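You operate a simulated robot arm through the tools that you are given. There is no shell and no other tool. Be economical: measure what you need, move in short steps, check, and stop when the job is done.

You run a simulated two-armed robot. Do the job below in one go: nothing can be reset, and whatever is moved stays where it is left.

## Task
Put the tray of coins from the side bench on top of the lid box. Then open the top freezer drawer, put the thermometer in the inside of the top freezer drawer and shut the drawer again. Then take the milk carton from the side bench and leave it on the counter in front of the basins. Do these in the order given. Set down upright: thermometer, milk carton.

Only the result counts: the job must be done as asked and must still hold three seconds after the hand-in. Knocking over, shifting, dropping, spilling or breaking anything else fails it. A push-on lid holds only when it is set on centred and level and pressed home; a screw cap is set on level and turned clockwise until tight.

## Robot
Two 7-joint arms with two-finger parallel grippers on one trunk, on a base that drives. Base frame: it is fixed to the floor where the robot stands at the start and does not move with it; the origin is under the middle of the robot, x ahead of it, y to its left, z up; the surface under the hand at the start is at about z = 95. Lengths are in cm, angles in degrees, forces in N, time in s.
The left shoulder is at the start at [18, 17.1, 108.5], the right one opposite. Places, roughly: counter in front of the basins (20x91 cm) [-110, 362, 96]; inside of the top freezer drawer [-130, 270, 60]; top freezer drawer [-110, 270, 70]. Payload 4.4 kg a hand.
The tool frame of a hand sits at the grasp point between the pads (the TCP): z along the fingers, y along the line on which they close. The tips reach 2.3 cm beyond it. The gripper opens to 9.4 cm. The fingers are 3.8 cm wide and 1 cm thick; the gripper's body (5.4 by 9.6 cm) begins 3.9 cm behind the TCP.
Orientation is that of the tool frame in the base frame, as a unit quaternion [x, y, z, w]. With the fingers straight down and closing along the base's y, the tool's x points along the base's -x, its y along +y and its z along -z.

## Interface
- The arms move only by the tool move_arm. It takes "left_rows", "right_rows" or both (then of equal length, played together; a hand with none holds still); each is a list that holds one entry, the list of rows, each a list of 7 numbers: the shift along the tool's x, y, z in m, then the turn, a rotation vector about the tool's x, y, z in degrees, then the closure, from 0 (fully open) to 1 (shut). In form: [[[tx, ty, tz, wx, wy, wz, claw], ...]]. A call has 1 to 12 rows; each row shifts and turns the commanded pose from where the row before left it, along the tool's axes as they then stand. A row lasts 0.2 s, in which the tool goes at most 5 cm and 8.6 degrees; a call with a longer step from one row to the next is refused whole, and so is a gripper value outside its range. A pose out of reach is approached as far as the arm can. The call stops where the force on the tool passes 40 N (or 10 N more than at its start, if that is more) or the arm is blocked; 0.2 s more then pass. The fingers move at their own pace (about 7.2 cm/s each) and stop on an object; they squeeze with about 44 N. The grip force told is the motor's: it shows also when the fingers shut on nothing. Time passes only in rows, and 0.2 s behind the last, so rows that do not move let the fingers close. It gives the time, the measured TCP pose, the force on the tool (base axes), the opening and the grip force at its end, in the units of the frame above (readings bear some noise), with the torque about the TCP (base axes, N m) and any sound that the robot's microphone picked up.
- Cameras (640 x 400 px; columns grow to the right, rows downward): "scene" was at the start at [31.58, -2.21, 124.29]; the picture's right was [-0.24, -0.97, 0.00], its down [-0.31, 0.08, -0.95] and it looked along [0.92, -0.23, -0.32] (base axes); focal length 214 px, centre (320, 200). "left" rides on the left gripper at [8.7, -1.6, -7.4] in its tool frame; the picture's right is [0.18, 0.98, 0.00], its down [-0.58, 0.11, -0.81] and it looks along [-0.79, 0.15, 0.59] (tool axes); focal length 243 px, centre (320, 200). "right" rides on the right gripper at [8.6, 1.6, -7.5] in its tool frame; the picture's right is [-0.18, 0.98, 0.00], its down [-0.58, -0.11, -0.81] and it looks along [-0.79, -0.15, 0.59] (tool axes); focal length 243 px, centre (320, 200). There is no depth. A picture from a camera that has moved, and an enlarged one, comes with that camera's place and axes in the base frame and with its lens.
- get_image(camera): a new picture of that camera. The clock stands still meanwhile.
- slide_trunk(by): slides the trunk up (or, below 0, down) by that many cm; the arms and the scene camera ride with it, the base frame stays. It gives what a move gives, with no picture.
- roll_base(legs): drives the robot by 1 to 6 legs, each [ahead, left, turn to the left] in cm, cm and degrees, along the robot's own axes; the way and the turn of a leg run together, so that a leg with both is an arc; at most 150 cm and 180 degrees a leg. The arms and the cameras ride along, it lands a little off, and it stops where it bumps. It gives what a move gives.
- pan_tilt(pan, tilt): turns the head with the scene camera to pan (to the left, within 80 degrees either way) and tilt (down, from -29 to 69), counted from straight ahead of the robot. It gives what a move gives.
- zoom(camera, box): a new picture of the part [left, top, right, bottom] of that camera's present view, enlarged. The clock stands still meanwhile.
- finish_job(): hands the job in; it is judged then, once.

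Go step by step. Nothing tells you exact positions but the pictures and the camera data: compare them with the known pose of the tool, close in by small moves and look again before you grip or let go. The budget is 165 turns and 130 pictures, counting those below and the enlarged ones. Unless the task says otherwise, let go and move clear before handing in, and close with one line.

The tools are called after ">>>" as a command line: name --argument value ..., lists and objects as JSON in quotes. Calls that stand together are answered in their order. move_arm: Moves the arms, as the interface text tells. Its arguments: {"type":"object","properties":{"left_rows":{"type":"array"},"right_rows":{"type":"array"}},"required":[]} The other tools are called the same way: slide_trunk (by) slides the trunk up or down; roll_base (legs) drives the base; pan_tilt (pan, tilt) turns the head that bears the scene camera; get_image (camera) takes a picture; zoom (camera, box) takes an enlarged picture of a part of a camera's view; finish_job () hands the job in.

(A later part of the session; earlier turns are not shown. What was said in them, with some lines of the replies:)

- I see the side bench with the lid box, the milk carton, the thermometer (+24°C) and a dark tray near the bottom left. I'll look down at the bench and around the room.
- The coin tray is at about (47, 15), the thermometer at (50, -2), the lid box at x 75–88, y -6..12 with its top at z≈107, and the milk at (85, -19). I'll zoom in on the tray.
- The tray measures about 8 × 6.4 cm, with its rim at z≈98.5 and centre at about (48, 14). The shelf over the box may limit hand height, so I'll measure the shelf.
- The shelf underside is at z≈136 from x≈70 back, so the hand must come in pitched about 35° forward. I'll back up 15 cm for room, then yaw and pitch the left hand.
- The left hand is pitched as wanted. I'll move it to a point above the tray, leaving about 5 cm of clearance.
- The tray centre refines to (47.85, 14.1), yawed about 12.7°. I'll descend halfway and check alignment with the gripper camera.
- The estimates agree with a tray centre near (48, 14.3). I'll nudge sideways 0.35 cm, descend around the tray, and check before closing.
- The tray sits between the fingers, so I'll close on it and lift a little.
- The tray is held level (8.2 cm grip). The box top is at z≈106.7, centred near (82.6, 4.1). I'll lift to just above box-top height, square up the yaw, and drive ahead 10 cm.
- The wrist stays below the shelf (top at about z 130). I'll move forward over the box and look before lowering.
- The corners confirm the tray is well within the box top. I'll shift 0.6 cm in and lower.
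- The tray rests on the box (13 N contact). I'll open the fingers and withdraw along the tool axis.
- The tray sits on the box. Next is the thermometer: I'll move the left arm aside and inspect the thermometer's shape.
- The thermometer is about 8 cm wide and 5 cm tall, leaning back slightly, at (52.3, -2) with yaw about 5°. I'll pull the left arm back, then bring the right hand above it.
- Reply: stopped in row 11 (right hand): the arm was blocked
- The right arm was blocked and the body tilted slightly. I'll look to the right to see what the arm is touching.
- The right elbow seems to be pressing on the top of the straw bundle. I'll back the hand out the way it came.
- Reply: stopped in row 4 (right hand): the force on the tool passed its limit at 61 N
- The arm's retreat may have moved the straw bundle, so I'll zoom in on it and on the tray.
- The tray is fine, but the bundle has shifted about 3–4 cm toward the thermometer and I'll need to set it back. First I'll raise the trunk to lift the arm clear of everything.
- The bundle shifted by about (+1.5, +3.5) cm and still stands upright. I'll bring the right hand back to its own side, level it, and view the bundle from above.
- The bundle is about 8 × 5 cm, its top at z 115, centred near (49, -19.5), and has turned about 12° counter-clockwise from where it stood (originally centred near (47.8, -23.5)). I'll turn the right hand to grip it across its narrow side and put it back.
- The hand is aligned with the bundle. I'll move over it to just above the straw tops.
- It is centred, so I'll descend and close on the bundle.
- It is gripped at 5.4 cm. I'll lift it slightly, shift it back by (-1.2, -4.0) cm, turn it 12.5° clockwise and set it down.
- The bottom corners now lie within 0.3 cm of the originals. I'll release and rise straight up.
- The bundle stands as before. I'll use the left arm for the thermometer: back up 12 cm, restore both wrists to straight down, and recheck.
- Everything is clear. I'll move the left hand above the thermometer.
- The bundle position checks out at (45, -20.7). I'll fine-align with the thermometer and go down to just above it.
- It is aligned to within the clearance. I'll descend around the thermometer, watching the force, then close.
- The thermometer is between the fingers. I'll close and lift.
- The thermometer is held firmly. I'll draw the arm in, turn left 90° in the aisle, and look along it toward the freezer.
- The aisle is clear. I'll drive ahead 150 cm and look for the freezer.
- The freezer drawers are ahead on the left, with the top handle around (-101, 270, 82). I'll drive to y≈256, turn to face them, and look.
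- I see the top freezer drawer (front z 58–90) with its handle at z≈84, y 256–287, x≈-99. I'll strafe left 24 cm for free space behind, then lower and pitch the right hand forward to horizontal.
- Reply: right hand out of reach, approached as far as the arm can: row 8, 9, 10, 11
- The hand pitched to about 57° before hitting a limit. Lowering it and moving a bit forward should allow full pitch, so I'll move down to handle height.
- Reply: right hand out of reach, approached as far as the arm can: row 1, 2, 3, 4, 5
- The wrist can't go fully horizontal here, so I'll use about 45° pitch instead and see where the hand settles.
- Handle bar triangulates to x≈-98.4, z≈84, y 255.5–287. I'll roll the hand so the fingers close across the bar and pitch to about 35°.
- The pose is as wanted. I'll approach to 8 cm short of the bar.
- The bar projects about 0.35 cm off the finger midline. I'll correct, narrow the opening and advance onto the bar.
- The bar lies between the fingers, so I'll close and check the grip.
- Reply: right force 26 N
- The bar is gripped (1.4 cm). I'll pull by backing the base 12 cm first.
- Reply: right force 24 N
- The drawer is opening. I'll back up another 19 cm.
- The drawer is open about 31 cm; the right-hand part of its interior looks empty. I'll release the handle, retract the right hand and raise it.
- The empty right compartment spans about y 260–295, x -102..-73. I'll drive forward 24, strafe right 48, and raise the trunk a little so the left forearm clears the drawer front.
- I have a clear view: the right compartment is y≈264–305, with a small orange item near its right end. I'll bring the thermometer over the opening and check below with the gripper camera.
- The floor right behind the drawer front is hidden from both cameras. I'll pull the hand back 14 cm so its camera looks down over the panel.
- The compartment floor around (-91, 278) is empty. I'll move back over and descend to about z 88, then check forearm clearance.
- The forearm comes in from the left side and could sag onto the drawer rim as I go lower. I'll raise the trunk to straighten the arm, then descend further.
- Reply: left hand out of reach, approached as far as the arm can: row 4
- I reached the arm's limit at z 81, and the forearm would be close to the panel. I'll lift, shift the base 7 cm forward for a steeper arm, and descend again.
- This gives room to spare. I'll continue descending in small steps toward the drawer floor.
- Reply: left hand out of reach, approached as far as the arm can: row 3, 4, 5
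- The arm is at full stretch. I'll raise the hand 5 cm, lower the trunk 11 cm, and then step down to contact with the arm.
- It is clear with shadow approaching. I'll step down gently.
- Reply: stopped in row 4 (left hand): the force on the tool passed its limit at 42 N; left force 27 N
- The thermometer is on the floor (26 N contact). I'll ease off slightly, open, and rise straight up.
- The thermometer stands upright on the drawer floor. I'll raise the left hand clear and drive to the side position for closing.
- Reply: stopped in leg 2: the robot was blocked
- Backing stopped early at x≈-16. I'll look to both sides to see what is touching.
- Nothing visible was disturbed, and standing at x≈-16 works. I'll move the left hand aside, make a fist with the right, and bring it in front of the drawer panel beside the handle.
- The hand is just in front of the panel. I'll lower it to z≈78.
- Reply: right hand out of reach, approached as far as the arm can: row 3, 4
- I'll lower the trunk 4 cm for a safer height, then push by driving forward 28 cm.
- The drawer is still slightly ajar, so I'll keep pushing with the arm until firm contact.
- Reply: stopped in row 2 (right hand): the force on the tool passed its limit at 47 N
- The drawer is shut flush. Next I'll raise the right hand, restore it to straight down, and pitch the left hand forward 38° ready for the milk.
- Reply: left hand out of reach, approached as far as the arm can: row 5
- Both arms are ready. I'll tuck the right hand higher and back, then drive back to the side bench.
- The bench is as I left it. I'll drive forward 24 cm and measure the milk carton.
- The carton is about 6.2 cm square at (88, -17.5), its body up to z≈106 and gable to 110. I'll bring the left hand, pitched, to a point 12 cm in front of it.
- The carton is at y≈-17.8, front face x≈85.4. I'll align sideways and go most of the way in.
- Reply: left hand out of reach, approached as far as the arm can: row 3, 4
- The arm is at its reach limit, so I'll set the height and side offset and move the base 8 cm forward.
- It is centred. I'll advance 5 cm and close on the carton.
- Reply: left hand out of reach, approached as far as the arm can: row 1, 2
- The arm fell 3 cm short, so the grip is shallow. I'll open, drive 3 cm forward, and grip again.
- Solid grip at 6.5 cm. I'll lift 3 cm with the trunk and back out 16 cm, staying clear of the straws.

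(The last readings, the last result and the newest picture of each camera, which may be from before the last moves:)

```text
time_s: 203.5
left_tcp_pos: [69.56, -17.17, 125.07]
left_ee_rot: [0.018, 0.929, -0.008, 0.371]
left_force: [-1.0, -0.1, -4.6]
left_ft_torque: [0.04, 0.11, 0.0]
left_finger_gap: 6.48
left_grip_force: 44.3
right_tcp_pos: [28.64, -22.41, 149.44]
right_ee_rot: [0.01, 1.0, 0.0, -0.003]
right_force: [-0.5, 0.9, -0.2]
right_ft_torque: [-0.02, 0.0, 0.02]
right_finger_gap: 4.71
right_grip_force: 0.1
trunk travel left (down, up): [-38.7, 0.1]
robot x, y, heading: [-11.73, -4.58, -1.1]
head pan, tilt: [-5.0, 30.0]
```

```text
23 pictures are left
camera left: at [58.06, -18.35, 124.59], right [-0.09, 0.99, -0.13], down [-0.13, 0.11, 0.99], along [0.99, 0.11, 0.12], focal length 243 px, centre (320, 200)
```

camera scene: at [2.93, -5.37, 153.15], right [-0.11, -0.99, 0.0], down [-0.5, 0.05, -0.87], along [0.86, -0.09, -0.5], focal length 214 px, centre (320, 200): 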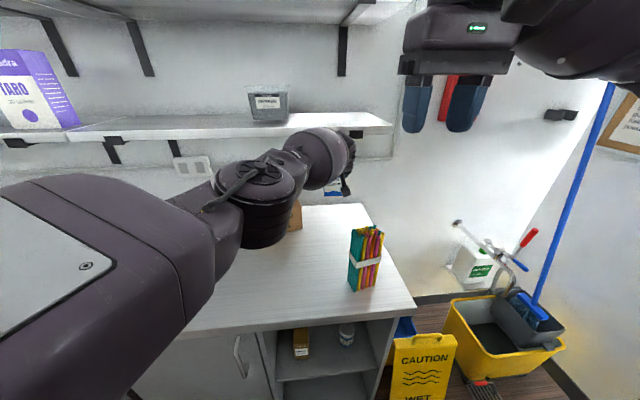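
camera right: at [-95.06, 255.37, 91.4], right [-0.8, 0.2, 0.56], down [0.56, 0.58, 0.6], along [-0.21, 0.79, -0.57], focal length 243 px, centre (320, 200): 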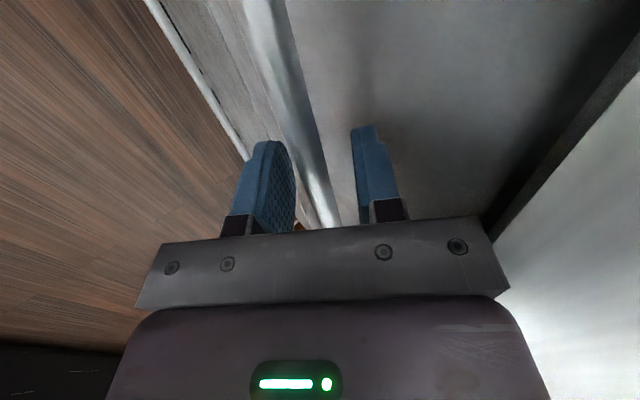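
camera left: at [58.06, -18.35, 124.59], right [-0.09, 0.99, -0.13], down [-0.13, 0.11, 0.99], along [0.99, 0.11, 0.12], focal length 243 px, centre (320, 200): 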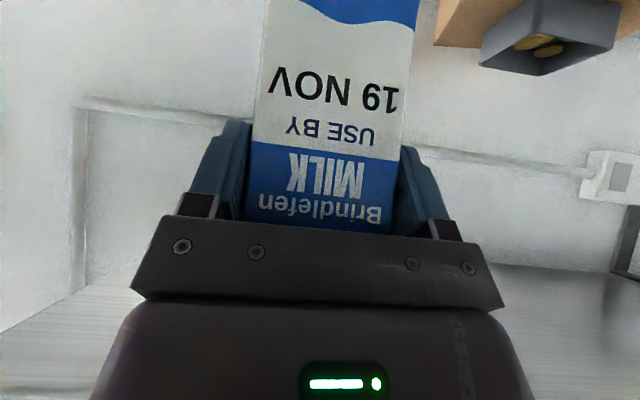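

The milk is up, with its bottom at z≈116. Backing straight out would pass over the straws, so I'll move it left first, then back the base out.

>>> move_arm --left_rows '[[[0.0011, 0.0416, -0.0011, 0, 0, 0, 1], [0.0011, 0.0416, -0.0011, 0, 0, 0, 1], [0.0011, 0.0416, -0.0011, 0, 0, 0, 1], [0.0011, 0.0416, -0.0011, 0, 0, 0, 1], [0.0011, 0.0416, -0.0011, 0, 0, 0, 1], [0.0011, 0.0416, -0.0011, 0, 0, 0, 1], [0.029, 0, -0.0276, 0, 0, 0, 1], [0.029, 0, -0.0276, 0, 0, 0, 1], [0, 0, 0, 0, 0, 0, 1]]]'

>>> roll_base --legs '[[-20, 0, 0]]'

>>> get_image --camera "scene"

```text
time_s: 205.5
left_tcp_pos: [61.64, 8.16, 124.81]
left_ee_rot: [0.018, 0.929, -0.007, 0.37]
left_force: [-0.5, -0.1, -4.5]
left_ft_torque: [0.01, 0.1, 0.03]
left_finger_gap: 6.47
left_grip_force: 43.9
right_tcp_pos: [28.7, -22.31, 149.48]
right_ee_rot: [0.011, 1.0, 0.0, -0.004]
right_force: [0.7, 0.0, -0.8]
right_ft_torque: [0.02, -0.01, 0.02]
right_finger_gap: 4.7
right_grip_force: 0.1
trunk travel left (down, up): [-38.7, 0.1]
robot x, y, heading: [-12.13, -4.22, -0.8]
head pan, tilt: [-5.0, 30.0]
```

```text
time_s: 207.1
left_tcp_pos: [41.94, 8.62, 125.02]
left_ee_rot: [0.019, 0.929, -0.008, 0.37]
left_force: [0.0, 0.0, -5.4]
left_ft_torque: [0.02, 0.13, -0.04]
left_finger_gap: 6.48
left_grip_force: 43.5
right_tcp_pos: [9.01, -22.01, 149.4]
right_ee_rot: [0.01, 1.0, 0.001, -0.004]
right_force: [0.0, -0.1, -0.2]
right_ft_torque: [-0.05, -0.04, 0.0]
right_finger_gap: 4.68
right_grip_force: 0.0
trunk travel left (down, up): [-38.7, 0.1]
robot x, y, heading: [-31.9, -3.88, -0.9]
head pan, tilt: [-5.0, 30.0]
```

```text
22 pictures are left
camera scene: at [-16.84, -4.98, 153.17], right [-0.1, -0.99, 0.0], down [-0.5, 0.05, -0.87], along [0.86, -0.09, -0.5], focal length 214 px, centre (320, 200)
```

scene: 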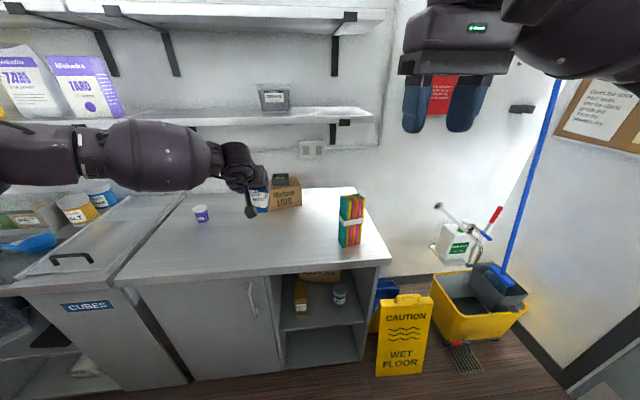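

The bench is untouched. I'll draw the milk in, restore its upright pitch, and drive up the aisle toward the basins.

>>> move_arm --left_rows '[[[0.0318, 0, -0.0304, 0, 0, 0, 1], [0.0318, 0, -0.0304, 0, 0, 0, 1], [0.0318, 0, -0.0304, 0, 0, 0, 1], [0.0318, 0, -0.0304, 0, 0, 0, 1], [0.0318, 0, -0.0304, 0, 0, 0, 1], [0, 0, 0, 0, 5.4, 0, 1], [0, 0, 0, 0, 0, 0, 1]]]'

>>> roll_base --legs '[[0, 0, 91], [140, 4, 0], [140, 0, 0]]'

>>> pan_tilt --pan 35 --tilt 30

>>> get_image --camera "scene"

```text
time_s: 208.7
left_tcp_pos: [20.05, 9.67, 125.07]
left_ee_rot: [0.019, 0.945, -0.007, 0.326]
left_force: [0.1, -0.1, -4.2]
left_ft_torque: [0.01, 0.12, -0.01]
left_finger_gap: 6.5
left_grip_force: 44.6
right_tcp_pos: [8.94, -21.91, 149.42]
right_ee_rot: [0.01, 1.0, 0.0, -0.004]
right_force: [0.0, -0.1, 0.4]
right_ft_torque: [-0.01, -0.01, -0.01]
right_finger_gap: 4.69
right_grip_force: 0.0
trunk travel left (down, up): [-38.7, 0.1]
robot x, y, heading: [-31.6, -3.68, -1.0]
head pan, tilt: [-5.0, 30.0]
```

```text
time_s: 226.3
left_tcp_pos: [-58.79, 328.49, 125.1]
left_ee_rot: [0.669, -0.667, -0.232, -0.23]
left_force: [0.6, 0.3, -4.3]
left_ft_torque: [-0.11, 0.03, -0.01]
left_finger_gap: 6.48
left_grip_force: 43.9
right_tcp_pos: [-26.86, 318.65, 149.39]
right_ee_rot: [0.714, -0.7, 0.002, 0.002]
right_force: [-0.2, -0.1, 0.8]
right_ft_torque: [-0.01, 0.01, 0.01]
right_finger_gap: 4.71
right_grip_force: 0.0
trunk travel left (down, up): [-38.7, 0.1]
robot x, y, heading: [-43.11, 277.24, 91.5]
head pan, tilt: [-5.0, 30.0]
```

```text
time_s: 227.4
left_tcp_pos: [-58.77, 328.5, 125.2]
left_ee_rot: [0.669, -0.668, -0.231, -0.231]
left_force: [-0.2, 0.8, -4.6]
left_ft_torque: [-0.08, -0.05, 0.01]
left_finger_gap: 6.47
left_grip_force: 43.7
right_tcp_pos: [-27.01, 318.69, 149.34]
right_ee_rot: [0.714, -0.7, 0.003, 0.002]
right_force: [0.0, -0.3, 0.0]
right_ft_torque: [0.02, 0.05, 0.0]
right_finger_gap: 4.68
right_grip_force: 0.1
trunk travel left (down, up): [-38.7, 0.1]
robot x, y, heading: [-43.42, 277.41, 91.5]
head pan, tilt: [35.0, 30.0]
```

```text
21 pictures are left
camera scene: at [-48.68, 290.5, 153.16], right [0.81, 0.59, 0.0], down [0.3, -0.4, -0.87], along [-0.51, 0.7, -0.5], focal length 214 px, centre (320, 200)
```

scene: 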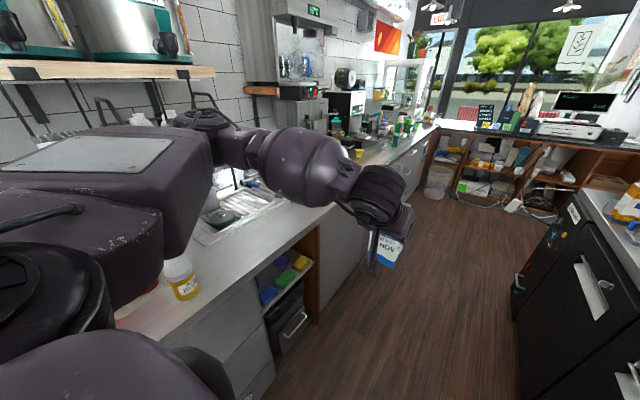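

The way is clear. I'll drive on to y≈362 and turn to face the basins.

>>> roll_base --legs '[[85, -8, 0], [0, 0, 88.5]]'

>>> pan_tilt --pan 0 --tilt 40

>>> get_image --camera "scene"

```text
time_s: 235.7
left_tcp_pos: [-88.33, 345.28, 125.13]
left_ee_rot: [0.945, 0.0, -0.326, 0.0]
left_force: [-0.4, -0.5, -4.9]
left_ft_torque: [0.01, -0.09, -0.02]
left_finger_gap: 6.47
left_grip_force: 44.5
right_tcp_pos: [-78.46, 377.28, 149.42]
right_ee_rot: [1.0, 0.009, 0.004, 0.0]
right_force: [0.2, -0.3, 0.2]
right_ft_torque: [0.02, 0.03, -0.02]
right_finger_gap: 4.7
right_grip_force: 0.0
trunk travel left (down, up): [-38.7, 0.1]
robot x, y, heading: [-37.46, 360.85, -178.8]
head pan, tilt: [35.0, 30.0]
```

```text
time_s: 236.7
left_tcp_pos: [-88.23, 345.4, 124.94]
left_ee_rot: [0.945, -0.001, -0.326, 0.0]
left_force: [0.3, 0.1, -4.3]
left_ft_torque: [0.03, -0.09, 0.0]
left_finger_gap: 6.48
left_grip_force: 43.9
right_tcp_pos: [-78.53, 377.2, 149.37]
right_ee_rot: [1.0, 0.01, 0.004, 0.0]
right_force: [-0.6, -0.2, -0.9]
right_ft_torque: [-0.01, 0.01, 0.01]
right_finger_gap: 4.69
right_grip_force: 0.1
trunk travel left (down, up): [-38.7, 0.1]
robot x, y, heading: [-37.14, 360.99, -178.8]
head pan, tilt: [0.0, 40.0]
```

```text
20 pictures are left
camera scene: at [-51.52, 360.62, 151.63], right [-0.02, 1.0, 0.0], down [0.64, 0.02, -0.77], along [-0.77, -0.02, -0.64], focal length 214 px, centre (320, 200)
```

scene: 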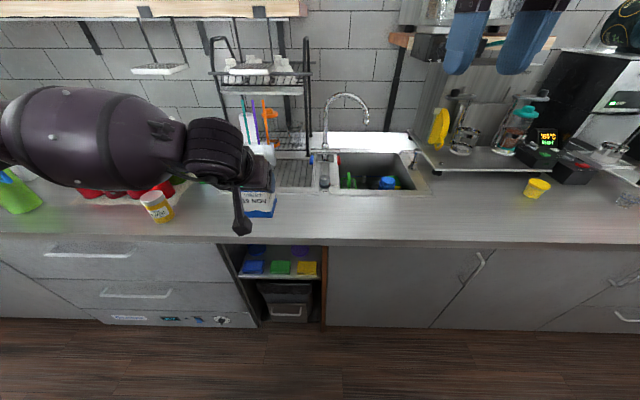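

The strip in front of the basins spans x≈-123..-98. I'll bring the carton over (-110.5, 356) at a safe height.

>>> move_arm --left_rows '[[[-0.0143, -0.0178, 0.0365, 0, 0, 0, 1], [-0.0143, -0.0178, 0.0365, 0, 0, 0, 1], [-0.0143, -0.0178, 0.0365, 0, 0, 0, 1], [-0.0143, -0.0178, 0.0365, 0, 0, 0, 1], [-0.0143, -0.0178, 0.0365, 0, 0, 0, 1], [-0.0143, -0.0178, 0.0365, 0, 0, 0, 1], [0, 0, 0, 0, 0, 0, 1]]]'

>>> get_image --camera "scene"

>>> get_image --camera "left"

```text
time_s: 238.3
left_tcp_pos: [-108.52, 355.89, 113.1]
left_ee_rot: [0.945, 0.001, -0.327, 0.0]
left_force: [-0.1, -0.1, -4.8]
left_ft_torque: [0.03, -0.07, -0.01]
left_finger_gap: 6.47
left_grip_force: 44.3
right_tcp_pos: [-78.28, 377.19, 149.46]
right_ee_rot: [1.0, 0.009, 0.003, 0.0]
right_force: [-0.8, -0.4, -0.1]
right_ft_torque: [0.03, 0.0, -0.01]
right_finger_gap: 4.71
right_grip_force: 0.1
trunk travel left (down, up): [-38.7, 0.1]
robot x, y, heading: [-37.19, 360.82, -178.7]
head pan, tilt: [0.0, 40.0]
```

```text
19 pictures are left
camera scene: at [-51.42, 360.53, 151.64], right [-0.02, 1.0, 0.0], down [0.64, 0.02, -0.77], along [-0.77, -0.02, -0.64], focal length 214 px, centre (320, 200)
```

scene: 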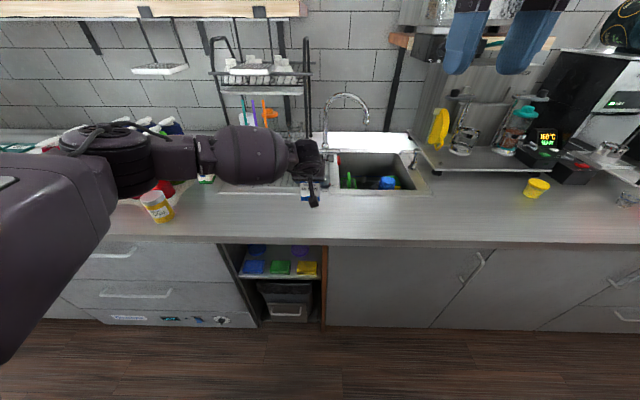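

```text
18 pictures are left
camera left: at [-97.22, 357.54, 113.77], right [0.15, -0.98, -0.11], down [0.04, -0.11, 0.99], along [-0.99, -0.15, 0.02], focal length 243 px, centre (320, 200)
```

left: 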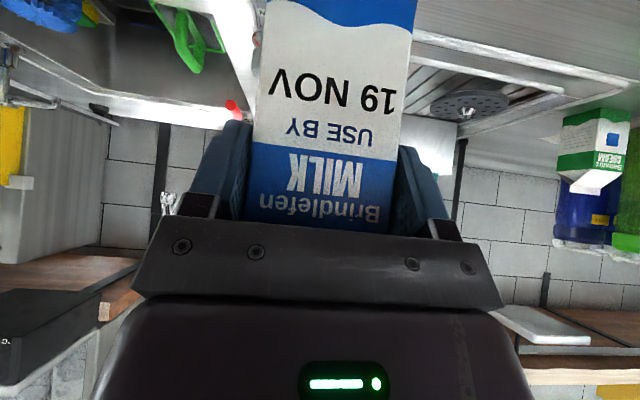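

The carton is clear of the sink edge (x≈-121). I'll lower 7 cm, then step down to contact.

>>> move_arm --left_rows '[[[0.0154, 0, 0.0197, 0, 0, 0, 1], [0.0154, 0, 0.0197, 0, 0, 0, 1], [0.0123, 0, 0.0157, 0, 0, 0, 1], [0, 0, 0, 0, 0, 0, 1]]]'

>>> move_arm --left_rows '[[[0.0018, 0, 0.0024, 0, 0, 0, 1], [0.0018, 0, 0.0024, 0, 0, 0, 1], [0.0018, 0, 0.0024, 0, 0, 0, 1], [0, 0, 0, 0, 0, 0, 1]]]'

```text
time_s: 239.3
left_tcp_pos: [-108.75, 355.94, 106.1]
left_ee_rot: [0.945, 0.0, -0.326, 0.0]
left_force: [-0.6, -0.1, -5.4]
left_ft_torque: [-0.01, -0.06, 0.02]
left_finger_gap: 6.49
left_grip_force: 43.7
right_tcp_pos: [-78.48, 377.24, 149.48]
right_ee_rot: [1.0, 0.01, 0.003, 0.0]
right_force: [-0.6, -0.2, -0.5]
right_ft_torque: [0.02, -0.04, -0.01]
right_finger_gap: 4.69
right_grip_force: 0.1
trunk travel left (down, up): [-38.7, 0.1]
robot x, y, heading: [-37.51, 360.9, -178.6]
head pan, tilt: [0.0, 40.0]
```

```text
time_s: 240.3
left_tcp_pos: [-108.72, 356.04, 105.23]
left_ee_rot: [0.945, 0.0, -0.326, 0.001]
left_force: [-0.5, 0.1, -5.2]
left_ft_torque: [-0.03, -0.1, 0.01]
left_finger_gap: 6.48
left_grip_force: 44.1
right_tcp_pos: [-78.53, 377.3, 149.43]
right_ee_rot: [1.0, 0.01, 0.003, 0.001]
right_force: [0.5, -1.3, -0.9]
right_ft_torque: [0.03, 0.02, -0.01]
right_finger_gap: 4.71
right_grip_force: 0.1
trunk travel left (down, up): [-38.7, 0.1]
robot x, y, heading: [-37.06, 360.97, -178.9]
head pan, tilt: [0.0, 40.0]
```

>>> move_arm --left_rows '[[[0.0018, 0, 0.0024, 0, 0, 0, 1], [0.0018, 0, 0.0024, 0, 0, 0, 1], [0, 0, 0, 0, 0, 0, 1]]]'

>>> get_image --camera "left"

```text
time_s: 241.1
left_tcp_pos: [-108.72, 356.14, 104.67]
left_ee_rot: [0.945, 0.0, -0.326, 0.0]
left_force: [-0.2, 0.4, -4.5]
left_ft_torque: [0.0, -0.12, 0.02]
left_finger_gap: 6.48
left_grip_force: 44.1
right_tcp_pos: [-78.59, 377.33, 149.31]
right_ee_rot: [1.0, 0.009, 0.004, 0.001]
right_force: [0.2, 0.0, -0.3]
right_ft_torque: [0.02, 0.0, 0.0]
right_finger_gap: 4.67
right_grip_force: 0.0
trunk travel left (down, up): [-38.7, 0.1]
robot x, y, heading: [-36.91, 360.88, -178.6]
head pan, tilt: [0.0, 40.0]
```

```text
17 pictures are left
camera left: at [-97.32, 357.71, 105.32], right [0.15, -0.98, -0.11], down [0.04, -0.11, 0.99], along [-0.99, -0.15, 0.02], focal length 243 px, centre (320, 200)
```

left: 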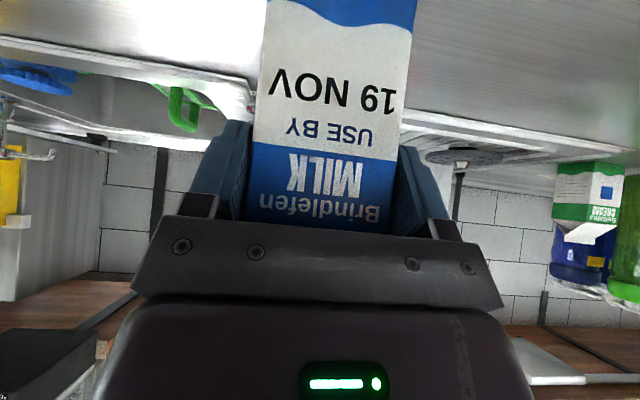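

Still no contact, so I'll continue in 0.3 cm steps.

>>> move_arm --left_rows '[[[0.0018, 0, 0.0024, 0, 0, 0, 1], [0.0018, 0, 0.0024, 0, 0, 0, 1], [0.0018, 0, 0.0024, 0, 0, 0, 1], [0, 0, 0, 0, 0, 0, 1]]]'

```text
time_s: 242.1
left_tcp_pos: [-108.73, 356.07, 103.94]
left_ee_rot: [0.945, 0.0, -0.328, 0.0]
left_force: [0.9, -1.2, 8.3]
left_ft_torque: [-0.28, 0.56, 0.01]
left_finger_gap: 6.49
left_grip_force: 44.3
right_tcp_pos: [-78.34, 377.24, 149.47]
right_ee_rot: [1.0, 0.009, 0.003, -0.001]
right_force: [0.4, 1.3, 0.8]
right_ft_torque: [-0.01, -0.04, 0.0]
right_finger_gap: 4.72
right_grip_force: 0.2
trunk travel left (down, up): [-38.7, 0.1]
robot x, y, heading: [-37.42, 360.75, -179.0]
head pan, tilt: [0.0, 40.0]
```

The carton is on the counter. I'll open and withdraw straight back.

>>> move_arm --left_rows '[[[0, 0, 0, 0, 0, 0, 0], [0, 0, 0, 0, 0, 0, 0], [0, 0, 0, 0, 0, 0, 0], [0.0118, 0, -0.0092, 0, 0, 0, 0], [0.0236, 0, -0.0185, 0, 0, 0, 0], [0.0315, 0, -0.0246, 0, 0, 0, 0], [0.0315, 0, -0.0246, 0, 0, 0, 0], [0.02, 0, -0.035, 0, 0, 0, 0], [0.01, 0.0, -0.04, 0, 0, 0, 0], [0, 0, 0, 0, 0, 0, 0]]]'

>>> get_image --camera "left"

>>> get_image --camera "scene"

```text
time_s: 244.3
left_tcp_pos: [-89.15, 356.2, 107.6]
left_ee_rot: [0.945, 0.0, -0.326, 0.001]
left_force: [0.7, -1.1, -0.2]
left_ft_torque: [0.08, 0.01, -0.01]
left_finger_gap: 9.43
left_grip_force: 0.0
right_tcp_pos: [-78.59, 377.13, 149.4]
right_ee_rot: [1.0, 0.009, 0.003, 0.0]
right_force: [0.2, 0.1, -0.4]
right_ft_torque: [-0.02, -0.03, -0.01]
right_finger_gap: 4.71
right_grip_force: 0.1
trunk travel left (down, up): [-38.7, 0.1]
robot x, y, heading: [-37.22, 360.8, -178.3]
head pan, tilt: [0.0, 40.0]
```

```text
16 pictures are left
camera left: at [-77.73, 357.71, 108.29], right [0.15, -0.98, -0.11], down [0.04, -0.11, 0.99], along [-0.99, -0.15, 0.02], focal length 243 px, centre (320, 200)
```

left: 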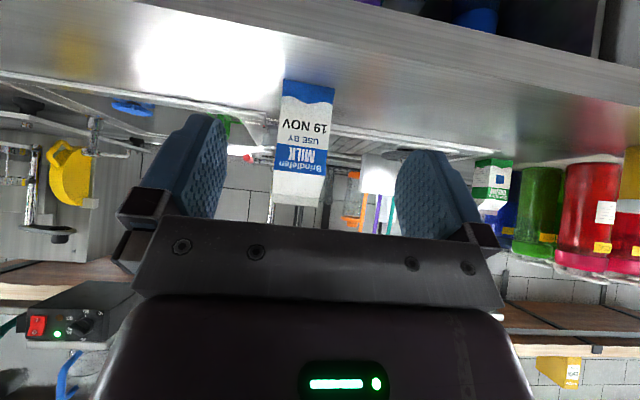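

```text
15 pictures are left
camera scene: at [-51.55, 360.65, 151.62], right [-0.02, 1.0, 0.0], down [0.64, 0.01, -0.77], along [-0.77, -0.02, -0.64], focal length 214 px, centre (320, 200)
```

scene: 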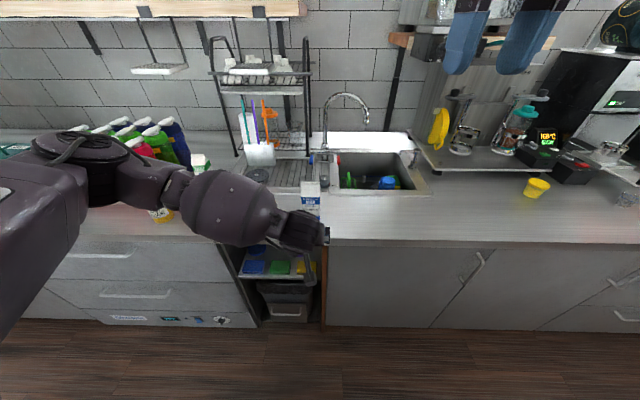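

The milk stands upright in front of the basins, the hand is clear, and the drawer is still shut.

>>> finish_job

```text
The job is handed in.
```

The job is handed in with all three parts done in order: the coin tray is on the lid box, the thermometer is upright inside the closed top freezer drawer, and the milk carton is upright on the counter in front of the basins. Along the way the right arm pushed the straw bundle about 4 cm on the side bench; I put it back to within about 0.3 cm of where it stood.
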